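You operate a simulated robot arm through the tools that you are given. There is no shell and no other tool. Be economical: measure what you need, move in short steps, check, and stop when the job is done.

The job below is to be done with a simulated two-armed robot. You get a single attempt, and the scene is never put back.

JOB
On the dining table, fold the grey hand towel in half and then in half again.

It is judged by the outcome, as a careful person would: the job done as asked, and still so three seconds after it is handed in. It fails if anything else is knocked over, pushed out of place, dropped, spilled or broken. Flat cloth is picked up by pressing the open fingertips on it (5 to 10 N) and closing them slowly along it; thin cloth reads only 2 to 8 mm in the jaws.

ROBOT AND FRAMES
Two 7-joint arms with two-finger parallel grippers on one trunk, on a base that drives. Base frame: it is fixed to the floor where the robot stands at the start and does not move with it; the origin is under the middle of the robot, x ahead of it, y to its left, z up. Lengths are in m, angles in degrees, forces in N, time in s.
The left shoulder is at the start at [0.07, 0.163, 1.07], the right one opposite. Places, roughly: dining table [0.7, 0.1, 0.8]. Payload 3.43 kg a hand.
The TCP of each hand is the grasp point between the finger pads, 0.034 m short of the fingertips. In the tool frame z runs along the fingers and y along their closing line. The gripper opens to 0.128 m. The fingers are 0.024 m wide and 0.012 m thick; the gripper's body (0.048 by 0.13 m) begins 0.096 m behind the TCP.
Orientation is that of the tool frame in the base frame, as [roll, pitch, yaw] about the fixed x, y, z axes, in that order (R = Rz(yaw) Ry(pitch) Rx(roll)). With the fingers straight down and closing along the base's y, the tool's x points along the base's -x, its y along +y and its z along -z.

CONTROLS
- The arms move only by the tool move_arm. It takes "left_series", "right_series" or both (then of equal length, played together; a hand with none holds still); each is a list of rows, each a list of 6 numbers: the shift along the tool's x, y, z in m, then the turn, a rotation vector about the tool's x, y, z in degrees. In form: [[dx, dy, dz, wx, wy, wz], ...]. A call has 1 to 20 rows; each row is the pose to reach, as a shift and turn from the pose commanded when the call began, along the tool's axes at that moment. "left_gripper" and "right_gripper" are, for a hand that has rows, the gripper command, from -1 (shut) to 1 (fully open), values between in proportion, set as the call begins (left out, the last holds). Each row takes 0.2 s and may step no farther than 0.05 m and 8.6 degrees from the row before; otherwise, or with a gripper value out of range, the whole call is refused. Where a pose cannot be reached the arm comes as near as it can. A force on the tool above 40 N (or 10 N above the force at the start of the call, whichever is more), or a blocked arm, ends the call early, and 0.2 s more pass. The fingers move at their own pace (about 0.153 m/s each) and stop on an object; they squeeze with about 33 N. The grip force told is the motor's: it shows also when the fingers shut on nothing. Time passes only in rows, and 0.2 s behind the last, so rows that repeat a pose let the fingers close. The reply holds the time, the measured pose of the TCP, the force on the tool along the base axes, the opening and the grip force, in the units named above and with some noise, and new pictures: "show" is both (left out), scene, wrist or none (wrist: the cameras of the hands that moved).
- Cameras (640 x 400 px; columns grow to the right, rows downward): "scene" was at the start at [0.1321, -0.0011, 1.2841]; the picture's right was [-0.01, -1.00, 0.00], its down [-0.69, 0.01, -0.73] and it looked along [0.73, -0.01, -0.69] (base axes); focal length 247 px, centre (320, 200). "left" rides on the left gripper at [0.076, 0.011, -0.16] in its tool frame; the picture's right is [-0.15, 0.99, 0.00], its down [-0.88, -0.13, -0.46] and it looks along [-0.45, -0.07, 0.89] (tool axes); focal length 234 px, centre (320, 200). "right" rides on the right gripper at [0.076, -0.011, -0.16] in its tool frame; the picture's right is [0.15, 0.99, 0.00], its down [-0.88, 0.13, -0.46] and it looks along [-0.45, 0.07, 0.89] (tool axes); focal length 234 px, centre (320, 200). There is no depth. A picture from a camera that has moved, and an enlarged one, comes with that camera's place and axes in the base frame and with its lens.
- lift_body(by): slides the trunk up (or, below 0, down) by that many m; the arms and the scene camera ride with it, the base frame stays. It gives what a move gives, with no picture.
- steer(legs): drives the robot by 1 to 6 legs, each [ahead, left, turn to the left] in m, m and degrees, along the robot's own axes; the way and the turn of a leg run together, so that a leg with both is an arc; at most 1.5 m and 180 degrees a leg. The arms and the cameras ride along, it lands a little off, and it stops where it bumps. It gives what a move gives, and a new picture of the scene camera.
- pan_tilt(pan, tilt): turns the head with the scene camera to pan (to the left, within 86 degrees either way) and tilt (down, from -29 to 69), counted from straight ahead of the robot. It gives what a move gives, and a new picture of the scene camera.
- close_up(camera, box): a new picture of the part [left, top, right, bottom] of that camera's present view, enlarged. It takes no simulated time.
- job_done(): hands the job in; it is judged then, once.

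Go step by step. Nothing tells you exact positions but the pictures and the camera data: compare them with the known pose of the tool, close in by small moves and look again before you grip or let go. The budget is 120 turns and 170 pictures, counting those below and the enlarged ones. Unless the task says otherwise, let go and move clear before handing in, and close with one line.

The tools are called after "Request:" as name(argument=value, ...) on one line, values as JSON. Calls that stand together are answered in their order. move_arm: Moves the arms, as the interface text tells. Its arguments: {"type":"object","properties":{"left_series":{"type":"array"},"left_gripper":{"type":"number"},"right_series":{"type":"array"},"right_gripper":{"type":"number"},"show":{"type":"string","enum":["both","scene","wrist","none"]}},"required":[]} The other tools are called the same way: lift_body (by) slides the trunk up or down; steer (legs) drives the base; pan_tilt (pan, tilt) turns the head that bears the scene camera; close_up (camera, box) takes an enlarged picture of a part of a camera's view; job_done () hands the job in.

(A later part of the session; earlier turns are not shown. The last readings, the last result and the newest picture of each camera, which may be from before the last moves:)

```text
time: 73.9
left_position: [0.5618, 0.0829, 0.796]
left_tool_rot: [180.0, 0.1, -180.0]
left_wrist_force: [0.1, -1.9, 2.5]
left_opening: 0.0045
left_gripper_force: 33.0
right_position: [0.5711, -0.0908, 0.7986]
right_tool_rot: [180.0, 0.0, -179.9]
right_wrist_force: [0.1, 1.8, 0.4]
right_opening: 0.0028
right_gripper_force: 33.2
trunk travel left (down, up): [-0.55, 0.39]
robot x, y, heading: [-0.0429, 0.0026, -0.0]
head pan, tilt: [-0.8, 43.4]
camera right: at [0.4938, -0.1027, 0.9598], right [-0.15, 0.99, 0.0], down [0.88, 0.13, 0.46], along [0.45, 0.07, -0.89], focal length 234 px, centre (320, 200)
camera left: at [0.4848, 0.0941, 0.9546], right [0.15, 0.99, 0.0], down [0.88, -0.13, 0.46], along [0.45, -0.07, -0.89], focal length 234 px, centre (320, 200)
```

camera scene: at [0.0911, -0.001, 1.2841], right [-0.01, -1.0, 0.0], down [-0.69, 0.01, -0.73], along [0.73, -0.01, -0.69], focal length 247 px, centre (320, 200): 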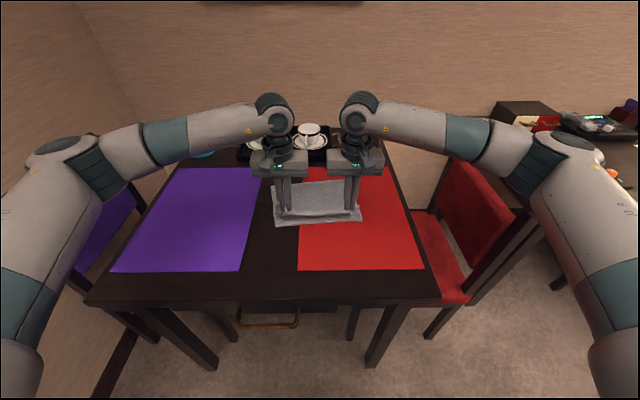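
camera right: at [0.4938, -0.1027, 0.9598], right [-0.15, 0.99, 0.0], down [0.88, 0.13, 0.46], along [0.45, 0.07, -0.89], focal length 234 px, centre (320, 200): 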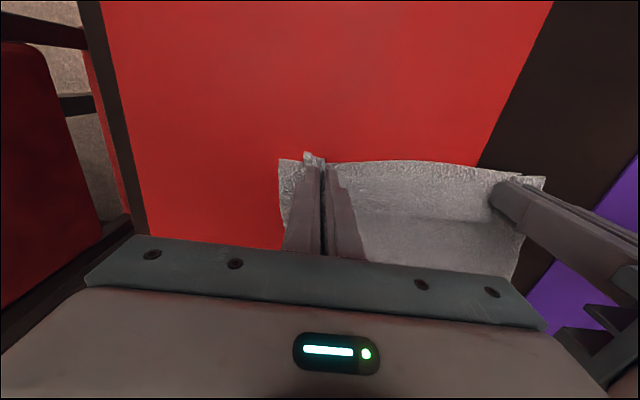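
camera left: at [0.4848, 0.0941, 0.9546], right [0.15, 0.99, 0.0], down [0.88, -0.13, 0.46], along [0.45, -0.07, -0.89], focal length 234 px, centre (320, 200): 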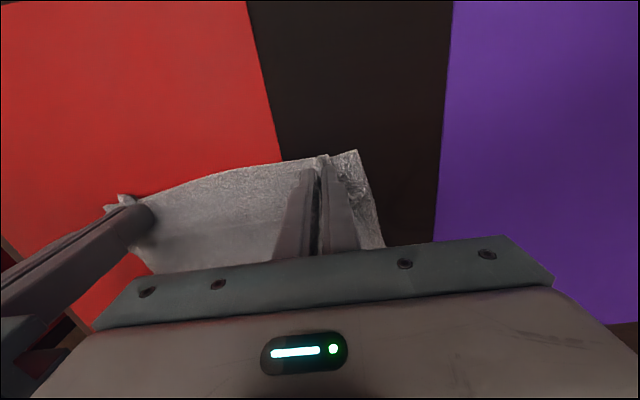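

Edges coincide. Opening gradually and backing off to inspect.

Request:
move_arm(left_series=[[0, 0, 0, 0, 0, 0], [0, 0, 0, 0, 0, 0]], right_series=[[0, 0, 0.002, 0, 0, 0], [0, 0, 0.002, 0, 0, 0]], left_gripper=-0.7, right_gripper=-0.7, show="none")

Request:
move_arm(left_series=[[0, 0, 0, 0, 0, 0], [0, 0, 0, 0, 0, 0]], right_series=[[0, 0, 0, 0, 0, 0], [0, 0, 0, 0, 0, 0]], left_gripper=-0.35, right_gripper=-0.35, show="none")

Request:
move_arm(left_series=[[0, 0, -0.03, 0, 0, 0], [0, 0.01, -0.06, 0, 0, 0], [-0.01, 0.045, -0.09, 0, 0, 0], [-0.02, 0.085, -0.1, 0, 0, 0], [-0.03, 0.12, -0.1, 0, 0, 0]], right_series=[[0, 0, -0.03, 0, 0, 0], [0, -0.01, -0.06, 0, 0, 0], [-0.01, -0.045, -0.09, 0, 0, 0], [-0.02, -0.085, -0.1, 0, 0, 0], [-0.03, -0.12, -0.1, 0, 0, 0]], show="wrist")

Request:
close_up(camera="scene", box=[240, 150, 400, 250])

```text
time: 74.5
left_position: [0.5613, 0.0828, 0.7941]
left_tool_rot: [180.0, 0.0, -180.0]
left_wrist_force: [-0.5, -0.1, 0.6]
left_opening: 0.019
left_gripper_force: 0.0
right_position: [0.5711, -0.0923, 0.7979]
right_tool_rot: [180.0, 0.0, 180.0]
right_wrist_force: [-0.6, 0.2, 0.3]
right_opening: 0.019
right_gripper_force: 0.0
trunk travel left (down, up): [-0.55, 0.39]
robot x, y, heading: [-0.0418, -0.0004, -0.1]
head pan, tilt: [-0.8, 43.4]
```

```text
time: 75.1
left_position: [0.5606, 0.0833, 0.7955]
left_tool_rot: [-180.0, 0.1, -180.0]
left_wrist_force: [-0.1, 0.5, 0.2]
left_opening: 0.0415
left_gripper_force: 0.1
right_position: [0.5693, -0.0902, 0.7972]
right_tool_rot: [180.0, -0.1, -180.0]
right_wrist_force: [0.1, -0.6, 0.8]
right_opening: 0.0414
right_gripper_force: 0.0
trunk travel left (down, up): [-0.55, 0.39]
robot x, y, heading: [-0.0439, -0.002, -0.2]
head pan, tilt: [-0.8, 43.4]
```

```text
time: 76.3
left_position: [0.5908, 0.2029, 0.8949]
left_tool_rot: [-179.9, 0.0, -180.0]
left_wrist_force: [0.3, -0.5, 0.1]
left_opening: 0.0418
left_gripper_force: 0.0
right_position: [0.6013, -0.209, 0.8962]
right_tool_rot: [179.9, 0.0, -179.9]
right_wrist_force: [1.2, -0.5, -0.1]
right_opening: 0.0416
right_gripper_force: 0.1
trunk travel left (down, up): [-0.55, 0.39]
robot x, y, heading: [-0.0402, 0.0002, -0.3]
head pan, tilt: [-0.8, 43.4]
camera right: at [0.5237, -0.2219, 1.0574], right [-0.15, 0.99, 0.0], down [0.88, 0.13, 0.46], along [0.45, 0.07, -0.89], focal length 234 px, centre (320, 200)
camera left: at [0.5155, 0.2153, 1.054], right [0.15, 0.99, 0.0], down [0.88, -0.13, 0.46], along [0.45, -0.07, -0.89], focal length 234 px, centre (320, 200)
```

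right: 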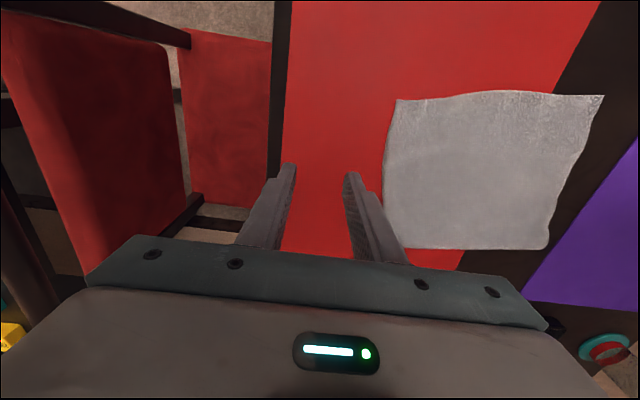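
left: 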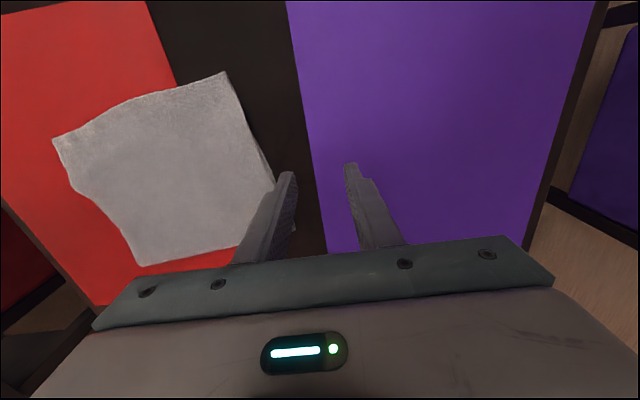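

```text
4.00 times, centred on (320, 200) of scene
camera zoom: at [0.0907, -0.0011, 1.2841], right [-0.01, -1.0, 0.0], down [-0.69, 0.01, -0.73], along [0.73, -0.01, -0.69], focal length 990 px, centre (320, 200)
```

zoom: 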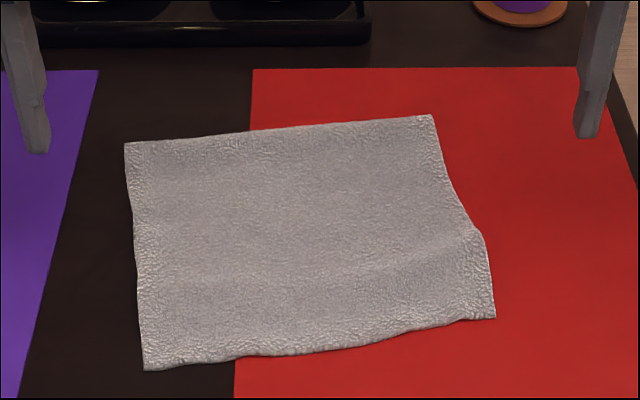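

The towel is folded in half smoothly, slightly rotated. I'll check how the hidden lower edge lines up.

Request:
close_up(camera="right", box=[360, 70, 640, 260])

Request:
close_up(camera="left", box=[30, 50, 310, 280])

```text
2.11 times, centred on (500, 165) of right
camera zoom: at [0.5237, -0.2219, 1.0574], right [-0.15, 0.99, 0.0], down [0.88, 0.13, 0.46], along [0.45, 0.07, -0.89], focal length 493 px, centre (-59, 274)
```

zoom: 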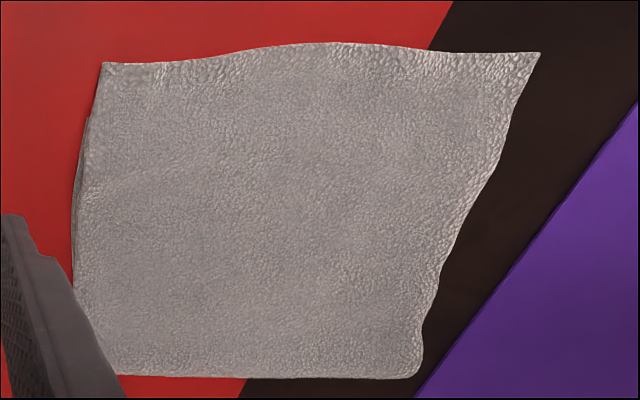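

```text
1.74 times, centred on (170, 165) of left
camera zoom: at [0.5155, 0.2153, 1.054], right [0.15, 0.99, 0.0], down [0.88, -0.13, 0.46], along [0.45, -0.07, -0.89], focal length 407 px, centre (581, 261)
```

zoom: 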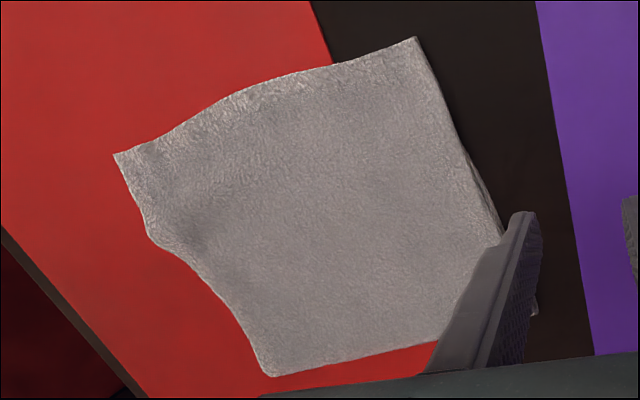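

The top layer overshoots the lower edge by 3–4 cm because the bend relaxed on release. The overhang is again a single layer, so I'll re-pinch it and re-lay it with compensation.

Request:
move_arm(left_series=[[0.026, -0.02, 0.01, 0, 0, 0], [0.05, -0.055, 0.02, 0, 0, 0], [0.07, -0.095, 0.03, 0, 0, 0], [0.079, -0.127, 0.06, 0, 0, 0], [0.079, -0.127, 0.09, 0, 0, 0], [0.079, -0.127, 0.102, 0, 0, 0], [0.079, -0.127, 0.102, 0, 0, 0]], right_series=[[0.022, 0.02, 0.01, 0, 0, 0], [0.042, 0.055, 0.02, 0, 0, 0], [0.064, 0.09, 0.03, 0, 0, 0], [0.064, 0.1175, 0.06, 0, 0, 0], [0.064, 0.1175, 0.09, 0, 0, 0], [0.064, 0.1175, 0.101, 0, 0, 0], [0.064, 0.1175, 0.101, 0, 0, 0]], show="wrist")

```text
time: 77.9
left_position: [0.5112, 0.0755, 0.7917]
left_tool_rot: [-179.9, 0.0, 179.9]
left_wrist_force: [-0.5, 0.2, 0.6]
left_opening: 0.0418
left_gripper_force: 0.0
right_position: [0.5361, -0.0932, 0.7969]
right_tool_rot: [180.0, 0.0, 179.9]
right_wrist_force: [0.3, 0.5, 0.2]
right_opening: 0.0417
right_gripper_force: 0.1
trunk travel left (down, up): [-0.55, 0.39]
robot x, y, heading: [-0.0427, 0.0008, -0.0]
head pan, tilt: [-0.8, 43.4]
camera right: at [0.46, -0.1046, 0.9569], right [-0.15, 0.99, 0.0], down [0.88, 0.13, 0.46], along [0.45, 0.07, -0.89], focal length 234 px, centre (320, 200)
camera left: at [0.4351, 0.087, 0.9518], right [0.15, 0.99, 0.0], down [0.88, -0.13, 0.46], along [0.45, -0.07, -0.89], focal length 234 px, centre (320, 200)
```

right: 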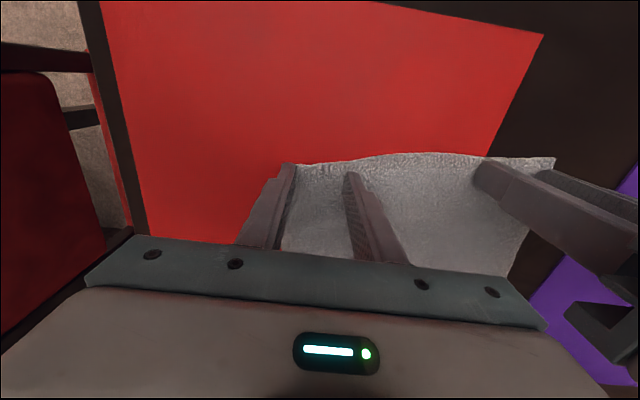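
left: 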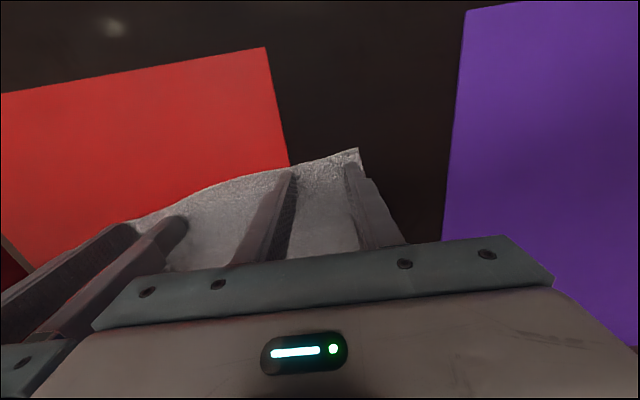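

Good on the left; right needs a small shift inward. Pressing now.

Request:
move_arm(left_series=[[0, 0, 0.001, 0, 0, 0], [0, 0, 0.004, 0, 0, 0], [0, 0, 0.005, 0, 0, 0]], right_series=[[-0.005, 0.005, 0.001, 0, 0, 0], [-0.005, 0.005, 0.005, 0, 0, 0], [-0.005, 0.005, 0.007, 0, 0, 0]], show="none")

Request:
move_arm(left_series=[[0, 0, 0, 0, 0, 0]], right_series=[[0, 0, 0, 0, 0, 0]], show="none")

```text
time: 78.7
left_position: [0.5113, 0.076, 0.7898]
left_tool_rot: [-179.8, 0.2, -180.0]
left_wrist_force: [1.1, 0.0, 10.0]
left_opening: 0.0416
left_gripper_force: 0.1
right_position: [0.5423, -0.0869, 0.791]
right_tool_rot: [180.0, 0.1, 180.0]
right_wrist_force: [1.6, -0.1, 7.2]
right_opening: 0.0418
right_gripper_force: 0.1
trunk travel left (down, up): [-0.55, 0.39]
robot x, y, heading: [-0.0458, 0.0017, 0.1]
head pan, tilt: [-0.8, 43.4]
```

```text
time: 79.1
left_position: [0.5116, 0.0765, 0.7896]
left_tool_rot: [-179.9, 0.3, -179.9]
left_wrist_force: [3.1, -0.9, 12.9]
left_opening: 0.0419
left_gripper_force: 0.7
right_position: [0.5418, -0.0883, 0.7905]
right_tool_rot: [180.0, 0.0, 179.9]
right_wrist_force: [1.7, 0.2, 8.9]
right_opening: 0.0416
right_gripper_force: 0.0
trunk travel left (down, up): [-0.55, 0.39]
robot x, y, heading: [-0.038, -0.0013, 0.0]
head pan, tilt: [-0.8, 43.4]
```

Request:
move_arm(left_series=[[0, 0, -0.0015, 0, 0, 0], [0, 0, -0.0015, 0, 0, 0]], right_series=[[0, 0, -0.0005, 0, 0, 0], [0, 0, -0.0005, 0, 0, 0]], left_gripper=-0.5, right_gripper=-0.5, show="none")

Request:
move_arm(left_series=[[0, 0, 0, 0, 0, 0]], right_series=[[0, 0, 0, 0, 0, 0]], left_gripper=-0.7, right_gripper=-0.7, show="none")

Request:
move_arm(left_series=[[0, 0, 0, 0, 0, 0], [0, 0, 0, 0, 0, 0], [0, 0, 0, 0, 0, 0]], right_series=[[0, 0, 0, 0, 0, 0], [0, 0, 0, 0, 0, 0], [0, 0, 0, 0, 0, 0]], left_gripper=-1, right_gripper=-1, show="wrist")

```text
time: 79.7
left_position: [0.5101, 0.0766, 0.7898]
left_tool_rot: [-180.0, 0.0, 180.0]
left_wrist_force: [-1.4, 2.0, 4.0]
left_opening: 0.0311
left_gripper_force: 0.0
right_position: [0.5404, -0.0874, 0.7903]
right_tool_rot: [-180.0, 0.0, 179.9]
right_wrist_force: [-0.7, 0.8, 10.1]
right_opening: 0.0323
right_gripper_force: 0.5
trunk travel left (down, up): [-0.55, 0.39]
robot x, y, heading: [-0.0407, 0.0039, -0.1]
head pan, tilt: [-0.8, 43.4]
```

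```text
time: 80.1
left_position: [0.5114, 0.0758, 0.7906]
left_tool_rot: [-180.0, 0.0, 179.9]
left_wrist_force: [0.0, 0.2, 0.1]
left_opening: 0.0194
left_gripper_force: 0.0
right_position: [0.541, -0.0885, 0.7901]
right_tool_rot: [179.9, 0.1, 180.0]
right_wrist_force: [-0.3, -0.4, 10.8]
right_opening: 0.0183
right_gripper_force: 0.0
trunk travel left (down, up): [-0.55, 0.39]
robot x, y, heading: [-0.0415, -0.0018, -0.2]
head pan, tilt: [-0.8, 43.4]
```

```text
time: 80.9
left_position: [0.5112, 0.0759, 0.7896]
left_tool_rot: [179.9, 0.0, -179.9]
left_wrist_force: [-0.1, -3.3, 0.8]
left_opening: 0.0031
left_gripper_force: 33.0
right_position: [0.5411, -0.0872, 0.7899]
right_tool_rot: [-180.0, 0.0, -180.0]
right_wrist_force: [0.6, 1.7, 11.0]
right_opening: 0.0061
right_gripper_force: 32.9
trunk travel left (down, up): [-0.55, 0.39]
robot x, y, heading: [-0.0426, 0.0027, 0.2]
head pan, tilt: [-0.8, 43.4]
camera right: at [0.4643, -0.0996, 0.9511], right [-0.15, 0.99, 0.0], down [0.88, 0.13, 0.46], along [0.45, 0.07, -0.89], focal length 234 px, centre (320, 200)
camera left: at [0.4344, 0.0876, 0.9492], right [0.15, 0.99, 0.0], down [0.88, -0.13, 0.46], along [0.45, -0.07, -0.89], focal length 234 px, centre (320, 200)
```

right: 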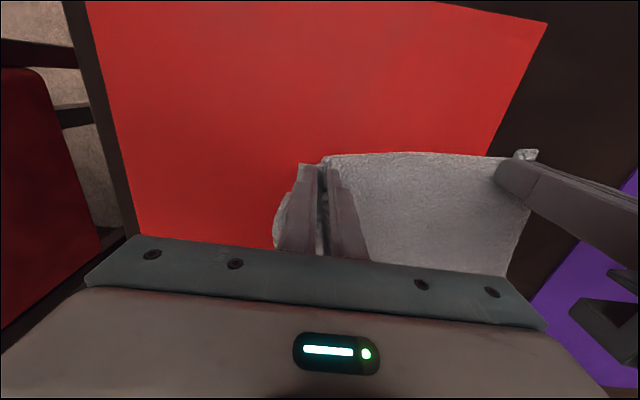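
left: 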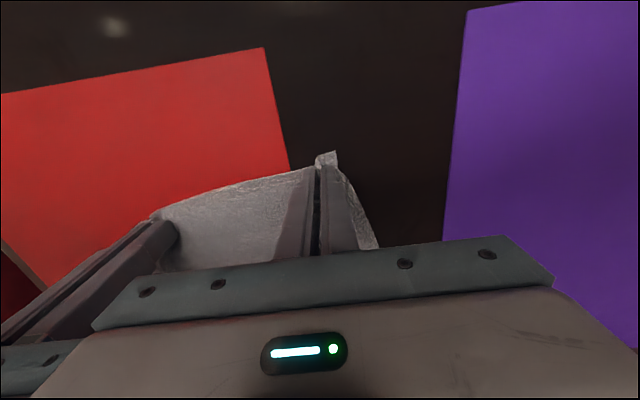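

Left 3.1 mm; right 6.1 mm needs checking. Lifting 9 cm to see.

Request:
move_arm(left_series=[[-0.001, 0, -0.025, 0, 0, 0], [-0.004, 0, -0.05, 0, 0, 0], [-0.012, 0, -0.075, 0, 0, 0], [-0.022, 0, -0.095, 0, 0, 0], [-0.022, 0, -0.095, 0, 0, 0]], right_series=[[-0.001, 0, -0.025, 0, 0, 0], [-0.004, 0, -0.05, 0, 0, 0], [-0.012, 0, -0.075, 0, 0, 0], [-0.022, 0, -0.095, 0, 0, 0], [-0.022, 0, -0.095, 0, 0, 0]], show="both")

```text
time: 82.1
left_position: [0.5345, 0.0758, 0.8841]
left_tool_rot: [-180.0, 0.0, -180.0]
left_wrist_force: [0.4, -0.5, 0.4]
left_opening: 0.0029
left_gripper_force: 33.2
right_position: [0.5641, -0.0888, 0.883]
right_tool_rot: [179.9, -0.1, 179.9]
right_wrist_force: [0.1, 0.6, -1.0]
right_opening: 0.0058
right_gripper_force: 33.0
trunk travel left (down, up): [-0.55, 0.39]
robot x, y, heading: [-0.0414, 0.0029, 0.1]
head pan, tilt: [-0.8, 43.4]
camera scene: at [0.091, -0.0011, 1.2841], right [-0.01, -1.0, 0.0], down [-0.69, 0.01, -0.73], along [0.73, -0.01, -0.69], focal length 247 px, centre (320, 200)
camera right: at [0.4877, -0.0994, 1.0454], right [-0.15, 0.99, 0.0], down [0.88, 0.13, 0.45], along [0.45, 0.07, -0.89], focal length 234 px, centre (320, 200)
camera left: at [0.4579, 0.0878, 1.0439], right [0.15, 0.99, 0.0], down [0.88, -0.13, 0.46], along [0.45, -0.07, -0.89], focal length 234 px, centre (320, 200)
```

scene: 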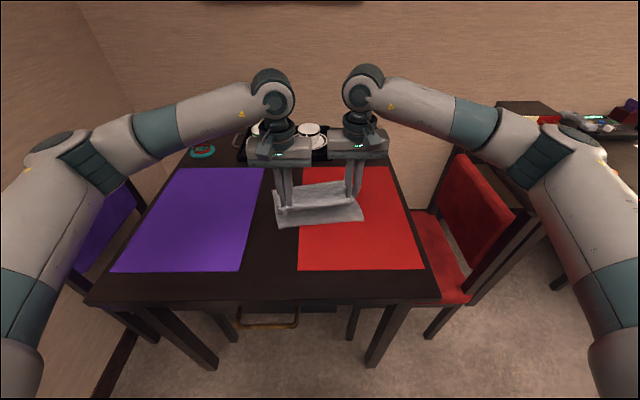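
right: 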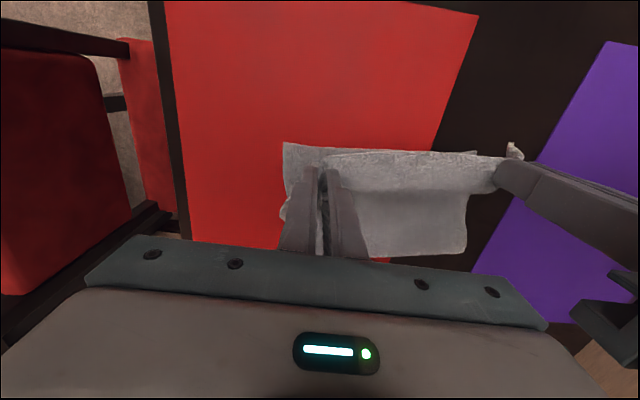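
left: 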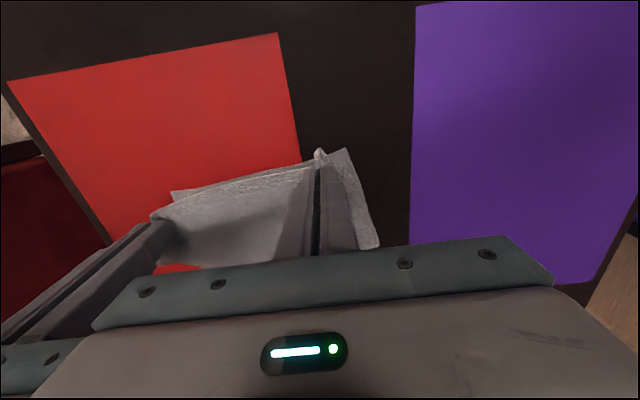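

Both lower corners stayed down, so it's single-layer on both sides. I'll raise the edge over and past the fold to peel the bend further out to x≈0.75.

Request:
move_arm(left_series=[[-0.0155, 0, -0.025, 0, 0, 0], [-0.04, 0, -0.05, 0, 0, 0], [-0.07, 0, -0.07, 0, 0, 0], [-0.105, 0, -0.085, 0, 0, 0], [-0.14, 0, -0.093, 0, 0, 0], [-0.175, 0, -0.095, 0, 0, 0], [-0.21, 0, -0.091, 0, 0, 0], [-0.24, 0, -0.08, 0, 0, 0], [-0.265, 0, -0.067, 0, 0, 0], [-0.275, 0, -0.057, 0, 0, 0], [-0.275, 0, -0.057, 0, 0, 0]], right_series=[[-0.0155, 0, -0.025, 0, 0, 0], [-0.04, 0, -0.05, 0, 0, 0], [-0.07, 0, -0.07, 0, 0, 0], [-0.105, 0, -0.085, 0, 0, 0], [-0.14, 0, -0.093, 0, 0, 0], [-0.175, 0, -0.095, 0, 0, 0], [-0.205, 0, -0.091, 0, 0, 0], [-0.235, 0, -0.08, 0, 0, 0], [-0.255, 0, -0.067, 0, 0, 0], [-0.262, 0, -0.057, 0, 0, 0], [-0.262, 0, -0.057, 0, 0, 0]], show="both")

```text
time: 84.5
left_position: [0.774, 0.0843, 0.9355]
left_tool_rot: [-179.8, 0.1, 179.7]
left_wrist_force: [-1.6, -26.7, 2.1]
left_opening: 0.0049
left_gripper_force: 33.1
left hand out of reach, approached as far as the arm can: row 8, 9, 10, 11
right_position: [0.7753, -0.0998, 0.945]
right_tool_rot: [179.8, 0.1, -179.8]
right_wrist_force: [1.6, 27.3, -1.4]
right_opening: 0.0068
right_gripper_force: 32.6
right hand out of reach, approached as far as the arm can: row 8, 9, 10, 11
trunk travel left (down, up): [-0.55, 0.39]
robot x, y, heading: [-0.0431, 0.0008, 0.2]
head pan, tilt: [-0.8, 43.4]
camera scene: at [0.0904, -0.0016, 1.2842], right [-0.01, -1.0, 0.0], down [-0.69, 0.01, -0.73], along [0.73, -0.01, -0.69], focal length 247 px, centre (320, 200)
camera right: at [0.6991, -0.1125, 1.1047], right [-0.15, 0.99, 0.0], down [0.88, 0.13, 0.46], along [0.45, 0.07, -0.89], focal length 234 px, centre (320, 200)
camera left: at [0.6979, 0.0973, 1.0943], right [0.15, 0.99, 0.0], down [0.88, -0.13, 0.46], along [0.45, -0.07, -0.89], focal length 234 px, centre (320, 200)
```

scene: 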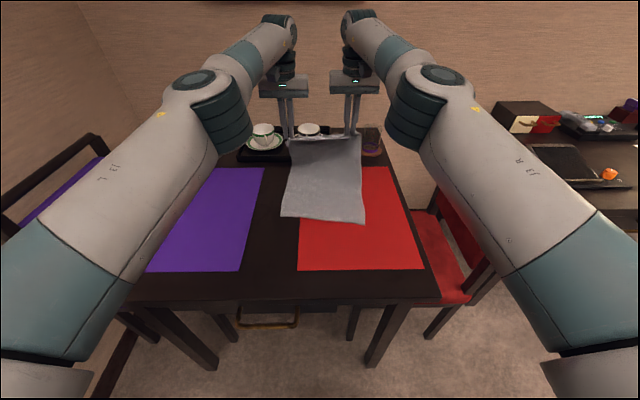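
right: 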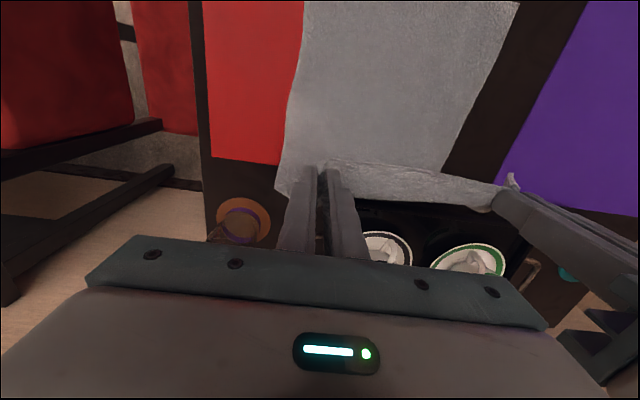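
left: 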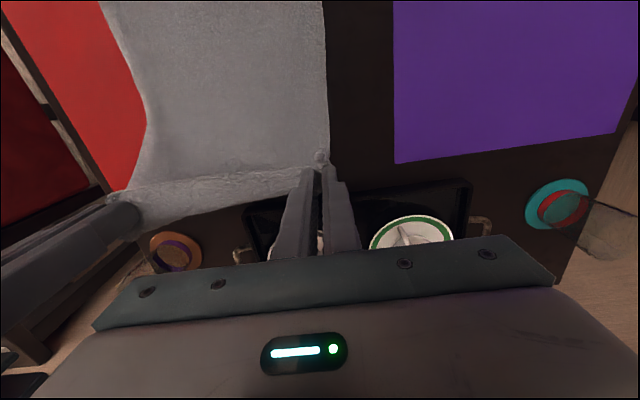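

The arms reached their limit at x≈0.775, but the bend is now well peeled out. First a small move to re-establish the commanded pose, easing the hands inward and up.

Request:
move_arm(left_series=[[0.004, -0.008, -0.01, 0, 0, 0], [0.004, -0.008, -0.015, 0, 0, 0]], right_series=[[0.008, 0.008, -0.005, 0, 0, 0], [0.012, 0.008, -0.01, 0, 0, 0]], show="none")

```text
time: 85.1
left_position: [0.7705, 0.08, 0.9496]
left_tool_rot: [-180.0, 0.0, 180.0]
left_wrist_force: [-2.5, -14.3, 1.2]
left_opening: 0.0032
left_gripper_force: 33.0
right_position: [0.7652, -0.0939, 0.9548]
right_tool_rot: [180.0, 0.0, 180.0]
right_wrist_force: [1.2, 14.3, -1.5]
right_opening: 0.0063
right_gripper_force: 32.9
trunk travel left (down, up): [-0.55, 0.39]
robot x, y, heading: [-0.0426, -0.0016, -0.1]
head pan, tilt: [-0.8, 43.4]
```

Request:
move_arm(left_series=[[0.0155, -0.002, -0.016, 0, 0, 0], [0.0355, -0.003, -0.015, 0, 0, 0], [0.0565, -0.004, -0.008, 0, 0, 0], [0.0765, -0.005, 0.001, 0, 0, 0], [0.0945, -0.006, 0.012, 0, 0, 0], [0.1105, -0.007, 0.025, 0, 0, 0], [0.1255, -0.008, 0.042, 0, 0, 0], [0.1385, -0.008, 0.06, 0, 0, 0], [0.1485, -0.008, 0.08, 0, 0, 0], [0.1535, -0.008, 0.1, 0, 0, 0], [0.1565, -0.008, 0.118, 0, 0, 0]], right_series=[[0.0165, 0, -0.014, 0, 0, 0], [0.038, 0, -0.013, 0, 0, 0], [0.0605, 0, -0.006, 0, 0, 0], [0.082, 0, 0.004, 0, 0, 0], [0.1015, 0, 0.015, 0, 0, 0], [0.1185, 0, 0.028, 0, 0, 0], [0.1345, 0, 0.045, 0, 0, 0], [0.1485, 0, 0.063, 0, 0, 0], [0.1595, 0, 0.083, 0, 0, 0], [0.1645, 0, 0.103, 0, 0, 0], [0.168, 0, 0.121, 0, 0, 0]], show="both")

```text
time: 87.5
left_position: [0.6152, 0.0714, 0.8301]
left_tool_rot: [179.9, 0.1, -180.0]
left_wrist_force: [-2.0, -4.9, 1.3]
left_opening: 0.0029
left_gripper_force: 33.1
right_position: [0.5967, -0.0961, 0.8324]
right_tool_rot: [180.0, -0.1, -180.0]
right_wrist_force: [0.7, 5.7, -0.6]
right_opening: 0.0057
right_gripper_force: 33.6
trunk travel left (down, up): [-0.55, 0.39]
robot x, y, heading: [-0.0427, 0.003, -0.1]
head pan, tilt: [-0.8, 43.4]
camera scene: at [0.0912, -0.0011, 1.2841], right [-0.01, -1.0, 0.0], down [-0.69, 0.01, -0.73], along [0.73, -0.01, -0.69], focal length 247 px, centre (320, 200)
camera right: at [0.5196, -0.1071, 0.9932], right [-0.15, 0.99, 0.0], down [0.88, 0.13, 0.46], along [0.45, 0.07, -0.89], focal length 234 px, centre (320, 200)
camera left: at [0.538, 0.0832, 0.9906], right [0.15, 0.99, 0.0], down [0.88, -0.13, 0.46], along [0.45, -0.07, -0.89], focal length 234 px, centre (320, 200)
```

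scene: 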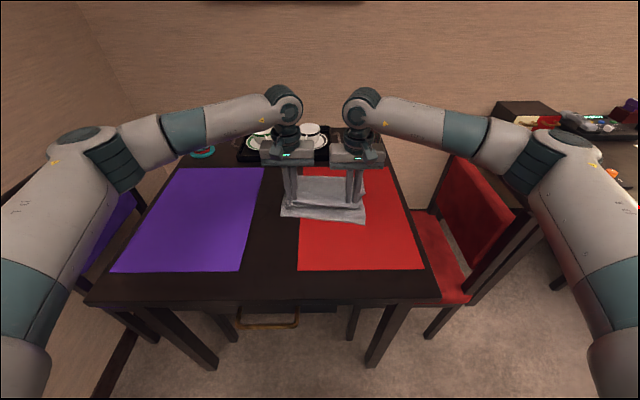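
right: 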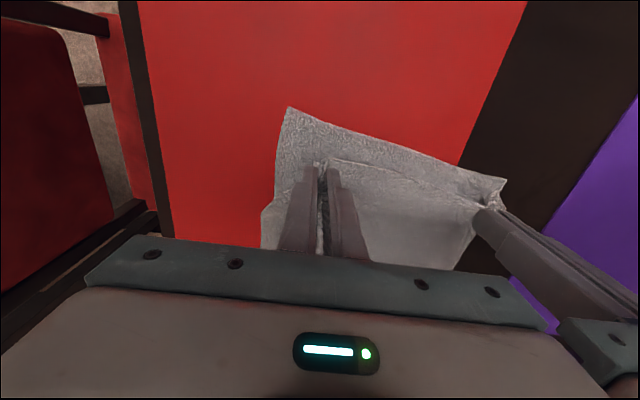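
left: 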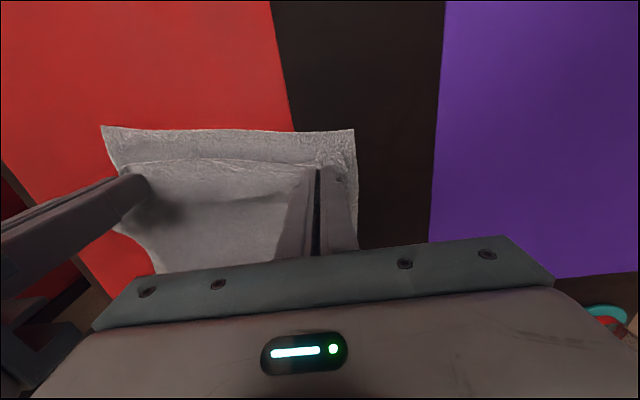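

Bottom edge is at x 0.584 (left) and 0.546 (right). I'll lower with the top edge about 1.5–2 cm short, since it will relax outward on release.

Request:
move_arm(left_series=[[0, 0, 0.008, 0, 0, 0], [0, 0, 0.016, 0, 0, 0], [0, 0, 0.025, 0, 0, 0], [0, 0, 0.034, 0, 0, 0], [0, 0, 0.034, 0, 0, 0]], right_series=[[0.005, 0, 0.008, 0, 0, 0], [0.01, 0, 0.016, 0, 0, 0], [0.013, 0, 0.025, 0, 0, 0], [0.013, 0, 0.034, 0, 0, 0], [0.013, 0, 0.034, 0, 0, 0]], show="none")

Request:
move_arm(left_series=[[0, 0, 0, 0, 0, 0], [0, 0, 0, 0, 0, 0]], right_series=[[0, 0, 0, 0, 0, 0], [0, 0, 0, 0, 0, 0]], left_gripper=-0.7, right_gripper=-0.7, show="none")

Request:
move_arm(left_series=[[0, 0, 0, 0, 0, 0], [0, 0, 0, 0, 0, 0]], right_series=[[0, 0, 0, 0, 0, 0], [0, 0, 0, 0, 0, 0]], left_gripper=-0.35, right_gripper=-0.35, show="wrist")

Request:
move_arm(left_series=[[0, 0, -0.03, 0, 0, 0], [0, 0.01, -0.06, 0, 0, 0], [0, 0.045, -0.09, 0, 0, 0], [0, 0.085, -0.1, 0, 0, 0], [0, 0.13, -0.1, 0, 0, 0]], right_series=[[0, 0, -0.03, 0, 0, 0], [0, -0.01, -0.06, 0, 0, 0], [0, -0.045, -0.09, 0, 0, 0], [0, -0.085, -0.1, 0, 0, 0], [0, -0.125, -0.1, 0, 0, 0]], show="wrist")

Request:
close_up(camera="scene", box=[240, 140, 400, 240])

```text
time: 88.7
left_position: [0.6141, 0.0717, 0.7979]
left_tool_rot: [-179.9, 0.0, -179.9]
left_wrist_force: [-3.1, -9.2, 7.1]
left_opening: 0.0031
left_gripper_force: 32.9
right_position: [0.5829, -0.0939, 0.7991]
right_tool_rot: [-180.0, 0.0, -180.0]
right_wrist_force: [1.9, 9.2, 0.8]
right_opening: 0.0059
right_gripper_force: 32.5
trunk travel left (down, up): [-0.55, 0.39]
robot x, y, heading: [-0.0413, -0.0014, -0.0]
head pan, tilt: [-0.8, 43.4]
```

```text
time: 89.3
left_position: [0.6143, 0.0726, 0.7968]
left_tool_rot: [-180.0, 0.0, -180.0]
left_wrist_force: [-0.3, 2.0, 4.5]
left_opening: 0.0171
left_gripper_force: 0.0
right_position: [0.5825, -0.0957, 0.7993]
right_tool_rot: [180.0, 0.1, -179.9]
right_wrist_force: [0.3, 0.8, -0.1]
right_opening: 0.019
right_gripper_force: 0.0
trunk travel left (down, up): [-0.55, 0.39]
robot x, y, heading: [-0.0412, 0.0003, -0.1]
head pan, tilt: [-0.8, 43.4]
```

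```text
time: 89.9
left_position: [0.6124, 0.0722, 0.7981]
left_tool_rot: [-180.0, 0.0, -180.0]
left_wrist_force: [0.0, 1.4, 5.9]
left_opening: 0.0405
left_gripper_force: 0.1
right_position: [0.5825, -0.0939, 0.7989]
right_tool_rot: [-180.0, 0.1, 180.0]
right_wrist_force: [-0.2, -1.5, 0.5]
right_opening: 0.0414
right_gripper_force: 0.0
trunk travel left (down, up): [-0.55, 0.39]
robot x, y, heading: [-0.0383, -0.0017, 0.3]
head pan, tilt: [-0.8, 43.4]
camera right: at [0.5063, -0.1064, 0.9601], right [-0.15, 0.99, 0.0], down [0.88, 0.13, 0.46], along [0.45, 0.07, -0.89], focal length 234 px, centre (320, 200)
camera left: at [0.5377, 0.084, 0.9572], right [0.15, 0.99, 0.0], down [0.88, -0.13, 0.46], along [0.45, -0.07, -0.89], focal length 234 px, centre (320, 200)
```

right: 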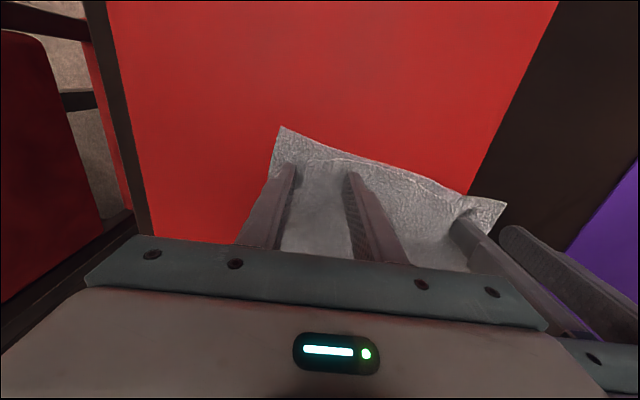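
left: 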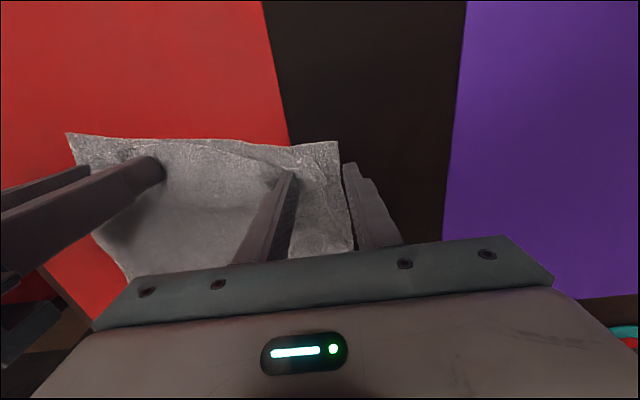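

```text
time: 91.1
left_position: [0.6133, 0.2024, 0.8999]
left_tool_rot: [179.9, 0.0, 179.9]
left_wrist_force: [0.1, -0.9, 0.0]
left_opening: 0.0415
left_gripper_force: 0.1
right_position: [0.583, -0.2204, 0.9005]
right_tool_rot: [180.0, 0.0, -179.9]
right_wrist_force: [-0.4, -0.2, -0.3]
right_opening: 0.0414
right_gripper_force: 0.0
trunk travel left (down, up): [-0.55, 0.39]
robot x, y, heading: [-0.0414, 0.0006, 0.1]
head pan, tilt: [-0.8, 43.4]
camera right: at [0.5062, -0.2327, 1.0611], right [-0.15, 0.99, 0.0], down [0.88, 0.13, 0.46], along [0.45, 0.07, -0.89], focal length 234 px, centre (320, 200)
camera left: at [0.5364, 0.2151, 1.0581], right [0.15, 0.99, 0.0], down [0.88, -0.13, 0.46], along [0.45, -0.07, -0.89], focal length 234 px, centre (320, 200)
```

right: 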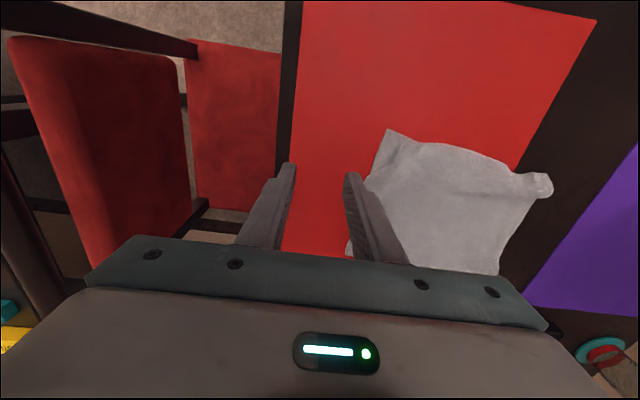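
left: 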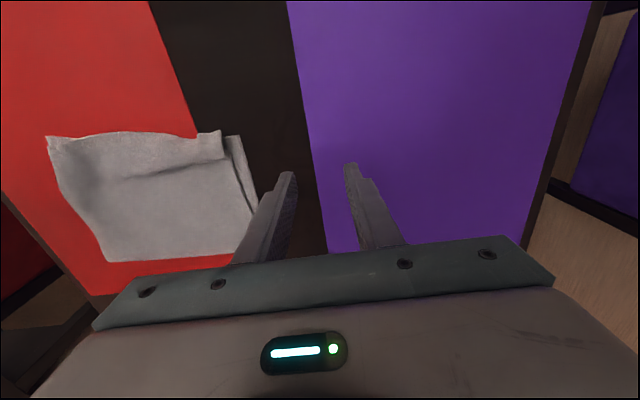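

```text
4.00 times, centred on (320, 190) of scene
camera zoom: at [0.0899, -0.0007, 1.2843], right [-0.01, -1.0, 0.0], down [-0.69, 0.01, -0.73], along [0.73, -0.01, -0.69], focal length 990 px, centre (320, 240)
```

zoom: 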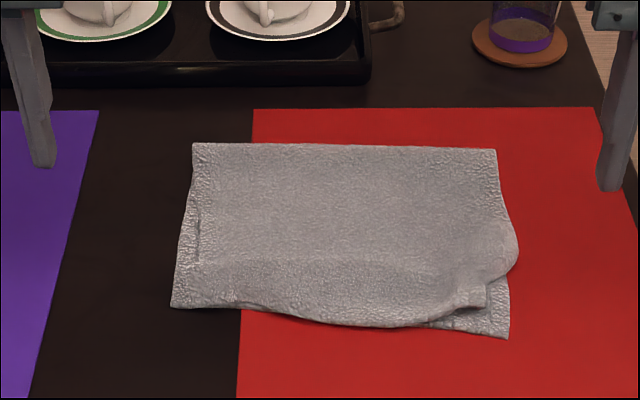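

Now the edges line up well, with a small rumple at the near-right corner and a faint ridge. Closer look.

Request:
close_up(camera="right", box=[340, 110, 580, 290])

Request:
close_up(camera="left", box=[30, 110, 290, 290])

```text
2.22 times, centred on (460, 200) of right
camera zoom: at [0.5062, -0.2327, 1.0611], right [-0.15, 0.99, 0.0], down [0.88, 0.13, 0.46], along [0.45, 0.07, -0.89], focal length 520 px, centre (9, 200)
```

zoom: 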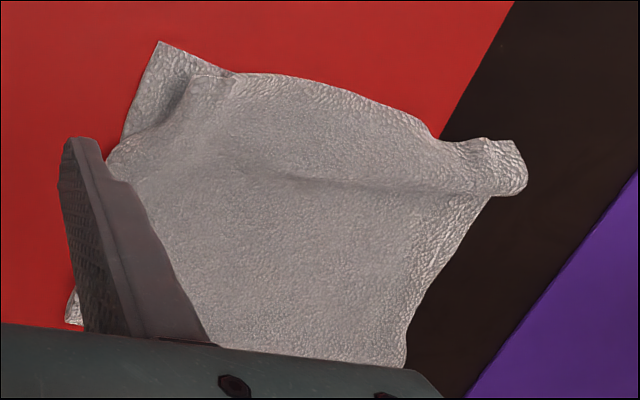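

```text
2.22 times, centred on (160, 200) of left
camera zoom: at [0.5364, 0.2151, 1.0581], right [0.15, 0.99, 0.0], down [0.88, -0.13, 0.46], along [0.45, -0.07, -0.89], focal length 520 px, centre (676, 200)
```

zoom: 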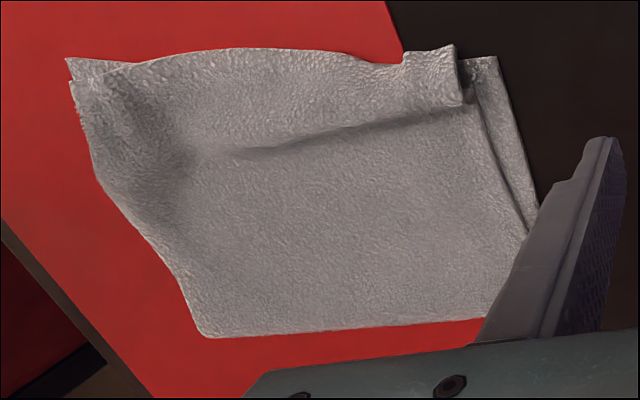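

There's a small pleat (~1 cm) on the left part. I'll reuse the trick that worked: grip both layers at the fold corners, lift to hang so it smooths out, lay it flat, and then with the same grip fold the fold-edge back over the hem for the second fold. Moving to the fold corners at (0.755, 0.108) and (0.749, -0.155).

Request:
move_arm(left_series=[[-0.04, 0, 0, 0, 0, 0], [-0.08, -0.02, 0, 0, 0, 0], [-0.11, -0.055, 0, 0, 0, 0], [-0.122, -0.1, 0.01, 0, 0, 0], [-0.122, -0.106, 0.05, 0, 0, 0], [-0.122, -0.106, 0.08, 0, 0, 0], [-0.122, -0.106, 0.08, 0, 0, 0]], right_series=[[-0.04, 0, 0, 0, 0, 0], [-0.08, 0.01, 0, 0, 0, 0], [-0.12, 0.035, 0, 0, 0, 0], [-0.147, 0.07, 0.01, 0, 0, 0], [-0.147, 0.077, 0.05, 0, 0, 0], [-0.147, 0.077, 0.08, 0, 0, 0], [-0.147, 0.077, 0.08, 0, 0, 0]], left_gripper=-0.2, right_gripper=-0.2, show="wrist")

```text
time: 92.7
left_position: [0.7342, 0.0973, 0.8181]
left_tool_rot: [180.0, 0.0, 180.0]
left_wrist_force: [-0.5, 0.0, -0.8]
left_opening: 0.0513
left_gripper_force: 0.1
right_position: [0.7295, -0.1439, 0.8204]
right_tool_rot: [179.9, 0.0, -180.0]
right_wrist_force: [0.7, -0.7, 0.1]
right_opening: 0.0512
right_gripper_force: 0.1
trunk travel left (down, up): [-0.55, 0.39]
robot x, y, heading: [-0.0425, 0.0, -0.1]
head pan, tilt: [-0.8, 43.4]
camera right: at [0.6529, -0.1553, 0.9803], right [-0.15, 0.99, 0.0], down [0.88, 0.13, 0.46], along [0.45, 0.07, -0.89], focal length 234 px, centre (320, 200)
camera left: at [0.6584, 0.1077, 0.9771], right [0.15, 0.99, 0.0], down [0.88, -0.13, 0.46], along [0.45, -0.07, -0.89], focal length 234 px, centre (320, 200)
```

right: 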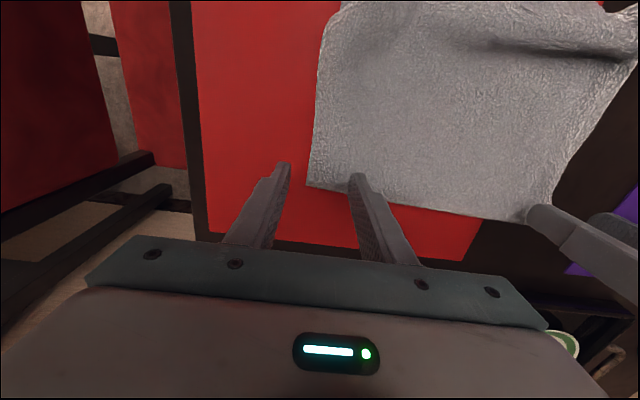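
left: 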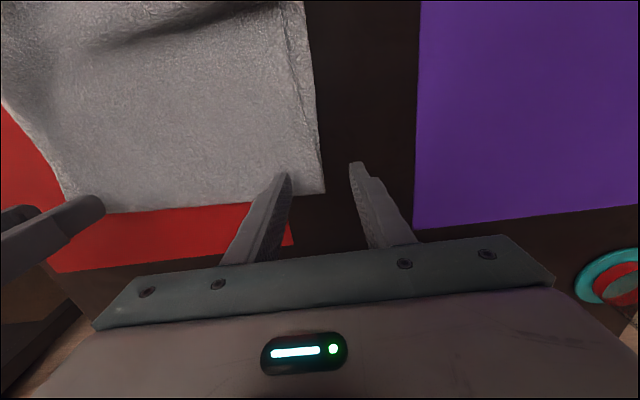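

Request:
move_arm(left_series=[[-0.004, -0.014, 0.0, 0, 0, 0], [-0.004, -0.014, 0.02, 0, 0, 0], [-0.004, -0.014, 0.025, 0, 0, 0], [-0.004, -0.014, 0.025, 0, 0, 0]], right_series=[[0, 0.003, 0, 0, 0, 0], [0, 0.003, 0.02, 0, 0, 0], [0, 0.003, 0.025, 0, 0, 0], [0, 0.003, 0.025, 0, 0, 0]], show="none")

Request:
move_arm(left_series=[[0, 0, 0.003, 0, 0, 0], [0, 0, 0.003, 0, 0, 0]], right_series=[[0, 0, 0.003, 0, 0, 0], [0, 0, 0.003, 0, 0, 0]], show="none")

```text
time: 93.7
left_position: [0.7408, 0.0825, 0.7933]
left_tool_rot: [180.0, 0.1, 179.9]
left_wrist_force: [-0.5, -0.3, 3.3]
left_opening: 0.0511
left_gripper_force: 0.1
right_position: [0.73, -0.1403, 0.7937]
right_tool_rot: [-180.0, -0.1, -179.9]
right_wrist_force: [0.0, 0.0, 0.5]
right_opening: 0.0514
right_gripper_force: 0.1
trunk travel left (down, up): [-0.55, 0.39]
robot x, y, heading: [-0.0399, -0.0008, 0.2]
head pan, tilt: [-0.8, 43.4]
```

```text
time: 94.3
left_position: [0.7387, 0.0815, 0.7914]
left_tool_rot: [-179.9, 0.1, 179.9]
left_wrist_force: [2.8, -0.5, 9.3]
left_opening: 0.0517
left_gripper_force: 0.0
right_position: [0.7291, -0.1391, 0.7924]
right_tool_rot: [-179.9, 0.1, 180.0]
right_wrist_force: [1.5, -0.3, 4.8]
right_opening: 0.0515
right_gripper_force: 0.1
trunk travel left (down, up): [-0.55, 0.39]
robot x, y, heading: [-0.0474, 0.0015, -0.2]
head pan, tilt: [-0.8, 43.4]
```

Pressing 5–9 N; closing in steps.

Request:
move_arm(left_series=[[0, 0, 0, 0, 0, 0], [0, 0, 0, 0, 0, 0]], right_series=[[0, 0, 0.0015, 0, 0, 0], [0, 0, 0.0015, 0, 0, 0]], left_gripper=-0.5, right_gripper=-0.5, show="none")

Request:
move_arm(left_series=[[0, 0, 0, 0, 0, 0]], right_series=[[0, 0, 0, 0, 0, 0]], left_gripper=-0.7, right_gripper=-0.7, show="none")

Request:
move_arm(left_series=[[0, 0, 0, 0, 0, 0], [0, 0, 0, 0, 0, 0], [0, 0, 0, 0, 0, 0]], right_series=[[0, 0, 0, 0, 0, 0], [0, 0, 0, 0, 0, 0], [0, 0, 0, 0, 0, 0]], left_gripper=-1, right_gripper=-1, show="wrist")

```text
time: 94.9
left_position: [0.7399, 0.0829, 0.791]
left_tool_rot: [180.0, 0.1, 179.9]
left_wrist_force: [-0.8, 0.9, 2.2]
left_opening: 0.0318
left_gripper_force: 0.0
right_position: [0.7295, -0.1394, 0.7913]
right_tool_rot: [180.0, 0.0, -179.9]
right_wrist_force: [-0.8, 1.3, 11.9]
right_opening: 0.0325
right_gripper_force: 0.5
trunk travel left (down, up): [-0.55, 0.39]
robot x, y, heading: [-0.0398, -0.0016, 0.3]
head pan, tilt: [-0.8, 43.4]
```

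```text
time: 95.3
left_position: [0.7381, 0.0823, 0.7906]
left_tool_rot: [180.0, 0.1, 180.0]
left_wrist_force: [-0.3, 0.6, 1.7]
left_opening: 0.0188
left_gripper_force: 0.0
right_position: [0.7296, -0.1405, 0.7911]
right_tool_rot: [-180.0, 0.1, -180.0]
right_wrist_force: [-1.6, -0.5, 15.5]
right_opening: 0.0192
right_gripper_force: 0.1
trunk travel left (down, up): [-0.55, 0.39]
robot x, y, heading: [-0.0392, 0.0, -0.2]
head pan, tilt: [-0.8, 43.4]
```

```text
time: 96.1
left_position: [0.7387, 0.082, 0.7923]
left_tool_rot: [-179.9, 0.1, -179.9]
left_wrist_force: [-0.4, -8.3, 4.1]
left_opening: 0.0029
left_gripper_force: 33.3
right_position: [0.7287, -0.1391, 0.7913]
right_tool_rot: [179.8, 0.1, -179.9]
right_wrist_force: [0.4, 12.5, 14.8]
right_opening: 0.0066
right_gripper_force: 33.0
trunk travel left (down, up): [-0.55, 0.39]
robot x, y, heading: [-0.0373, -0.0009, -0.1]
head pan, tilt: [-0.8, 43.4]
camera right: at [0.652, -0.1506, 0.9526], right [-0.15, 0.99, 0.0], down [0.88, 0.13, 0.46], along [0.45, 0.07, -0.89], focal length 234 px, centre (320, 200)
camera left: at [0.6621, 0.0938, 0.9508], right [0.15, 0.99, 0.0], down [0.88, -0.13, 0.46], along [0.45, -0.07, -0.89], focal length 234 px, centre (320, 200)
```

right: 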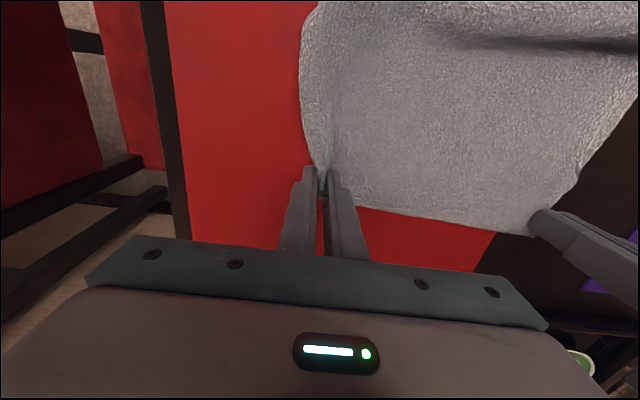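
left: 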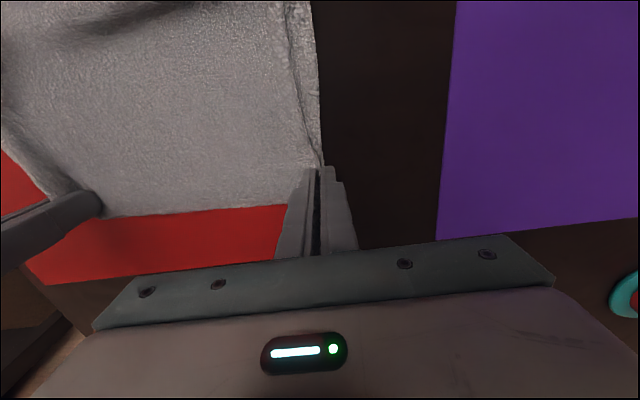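

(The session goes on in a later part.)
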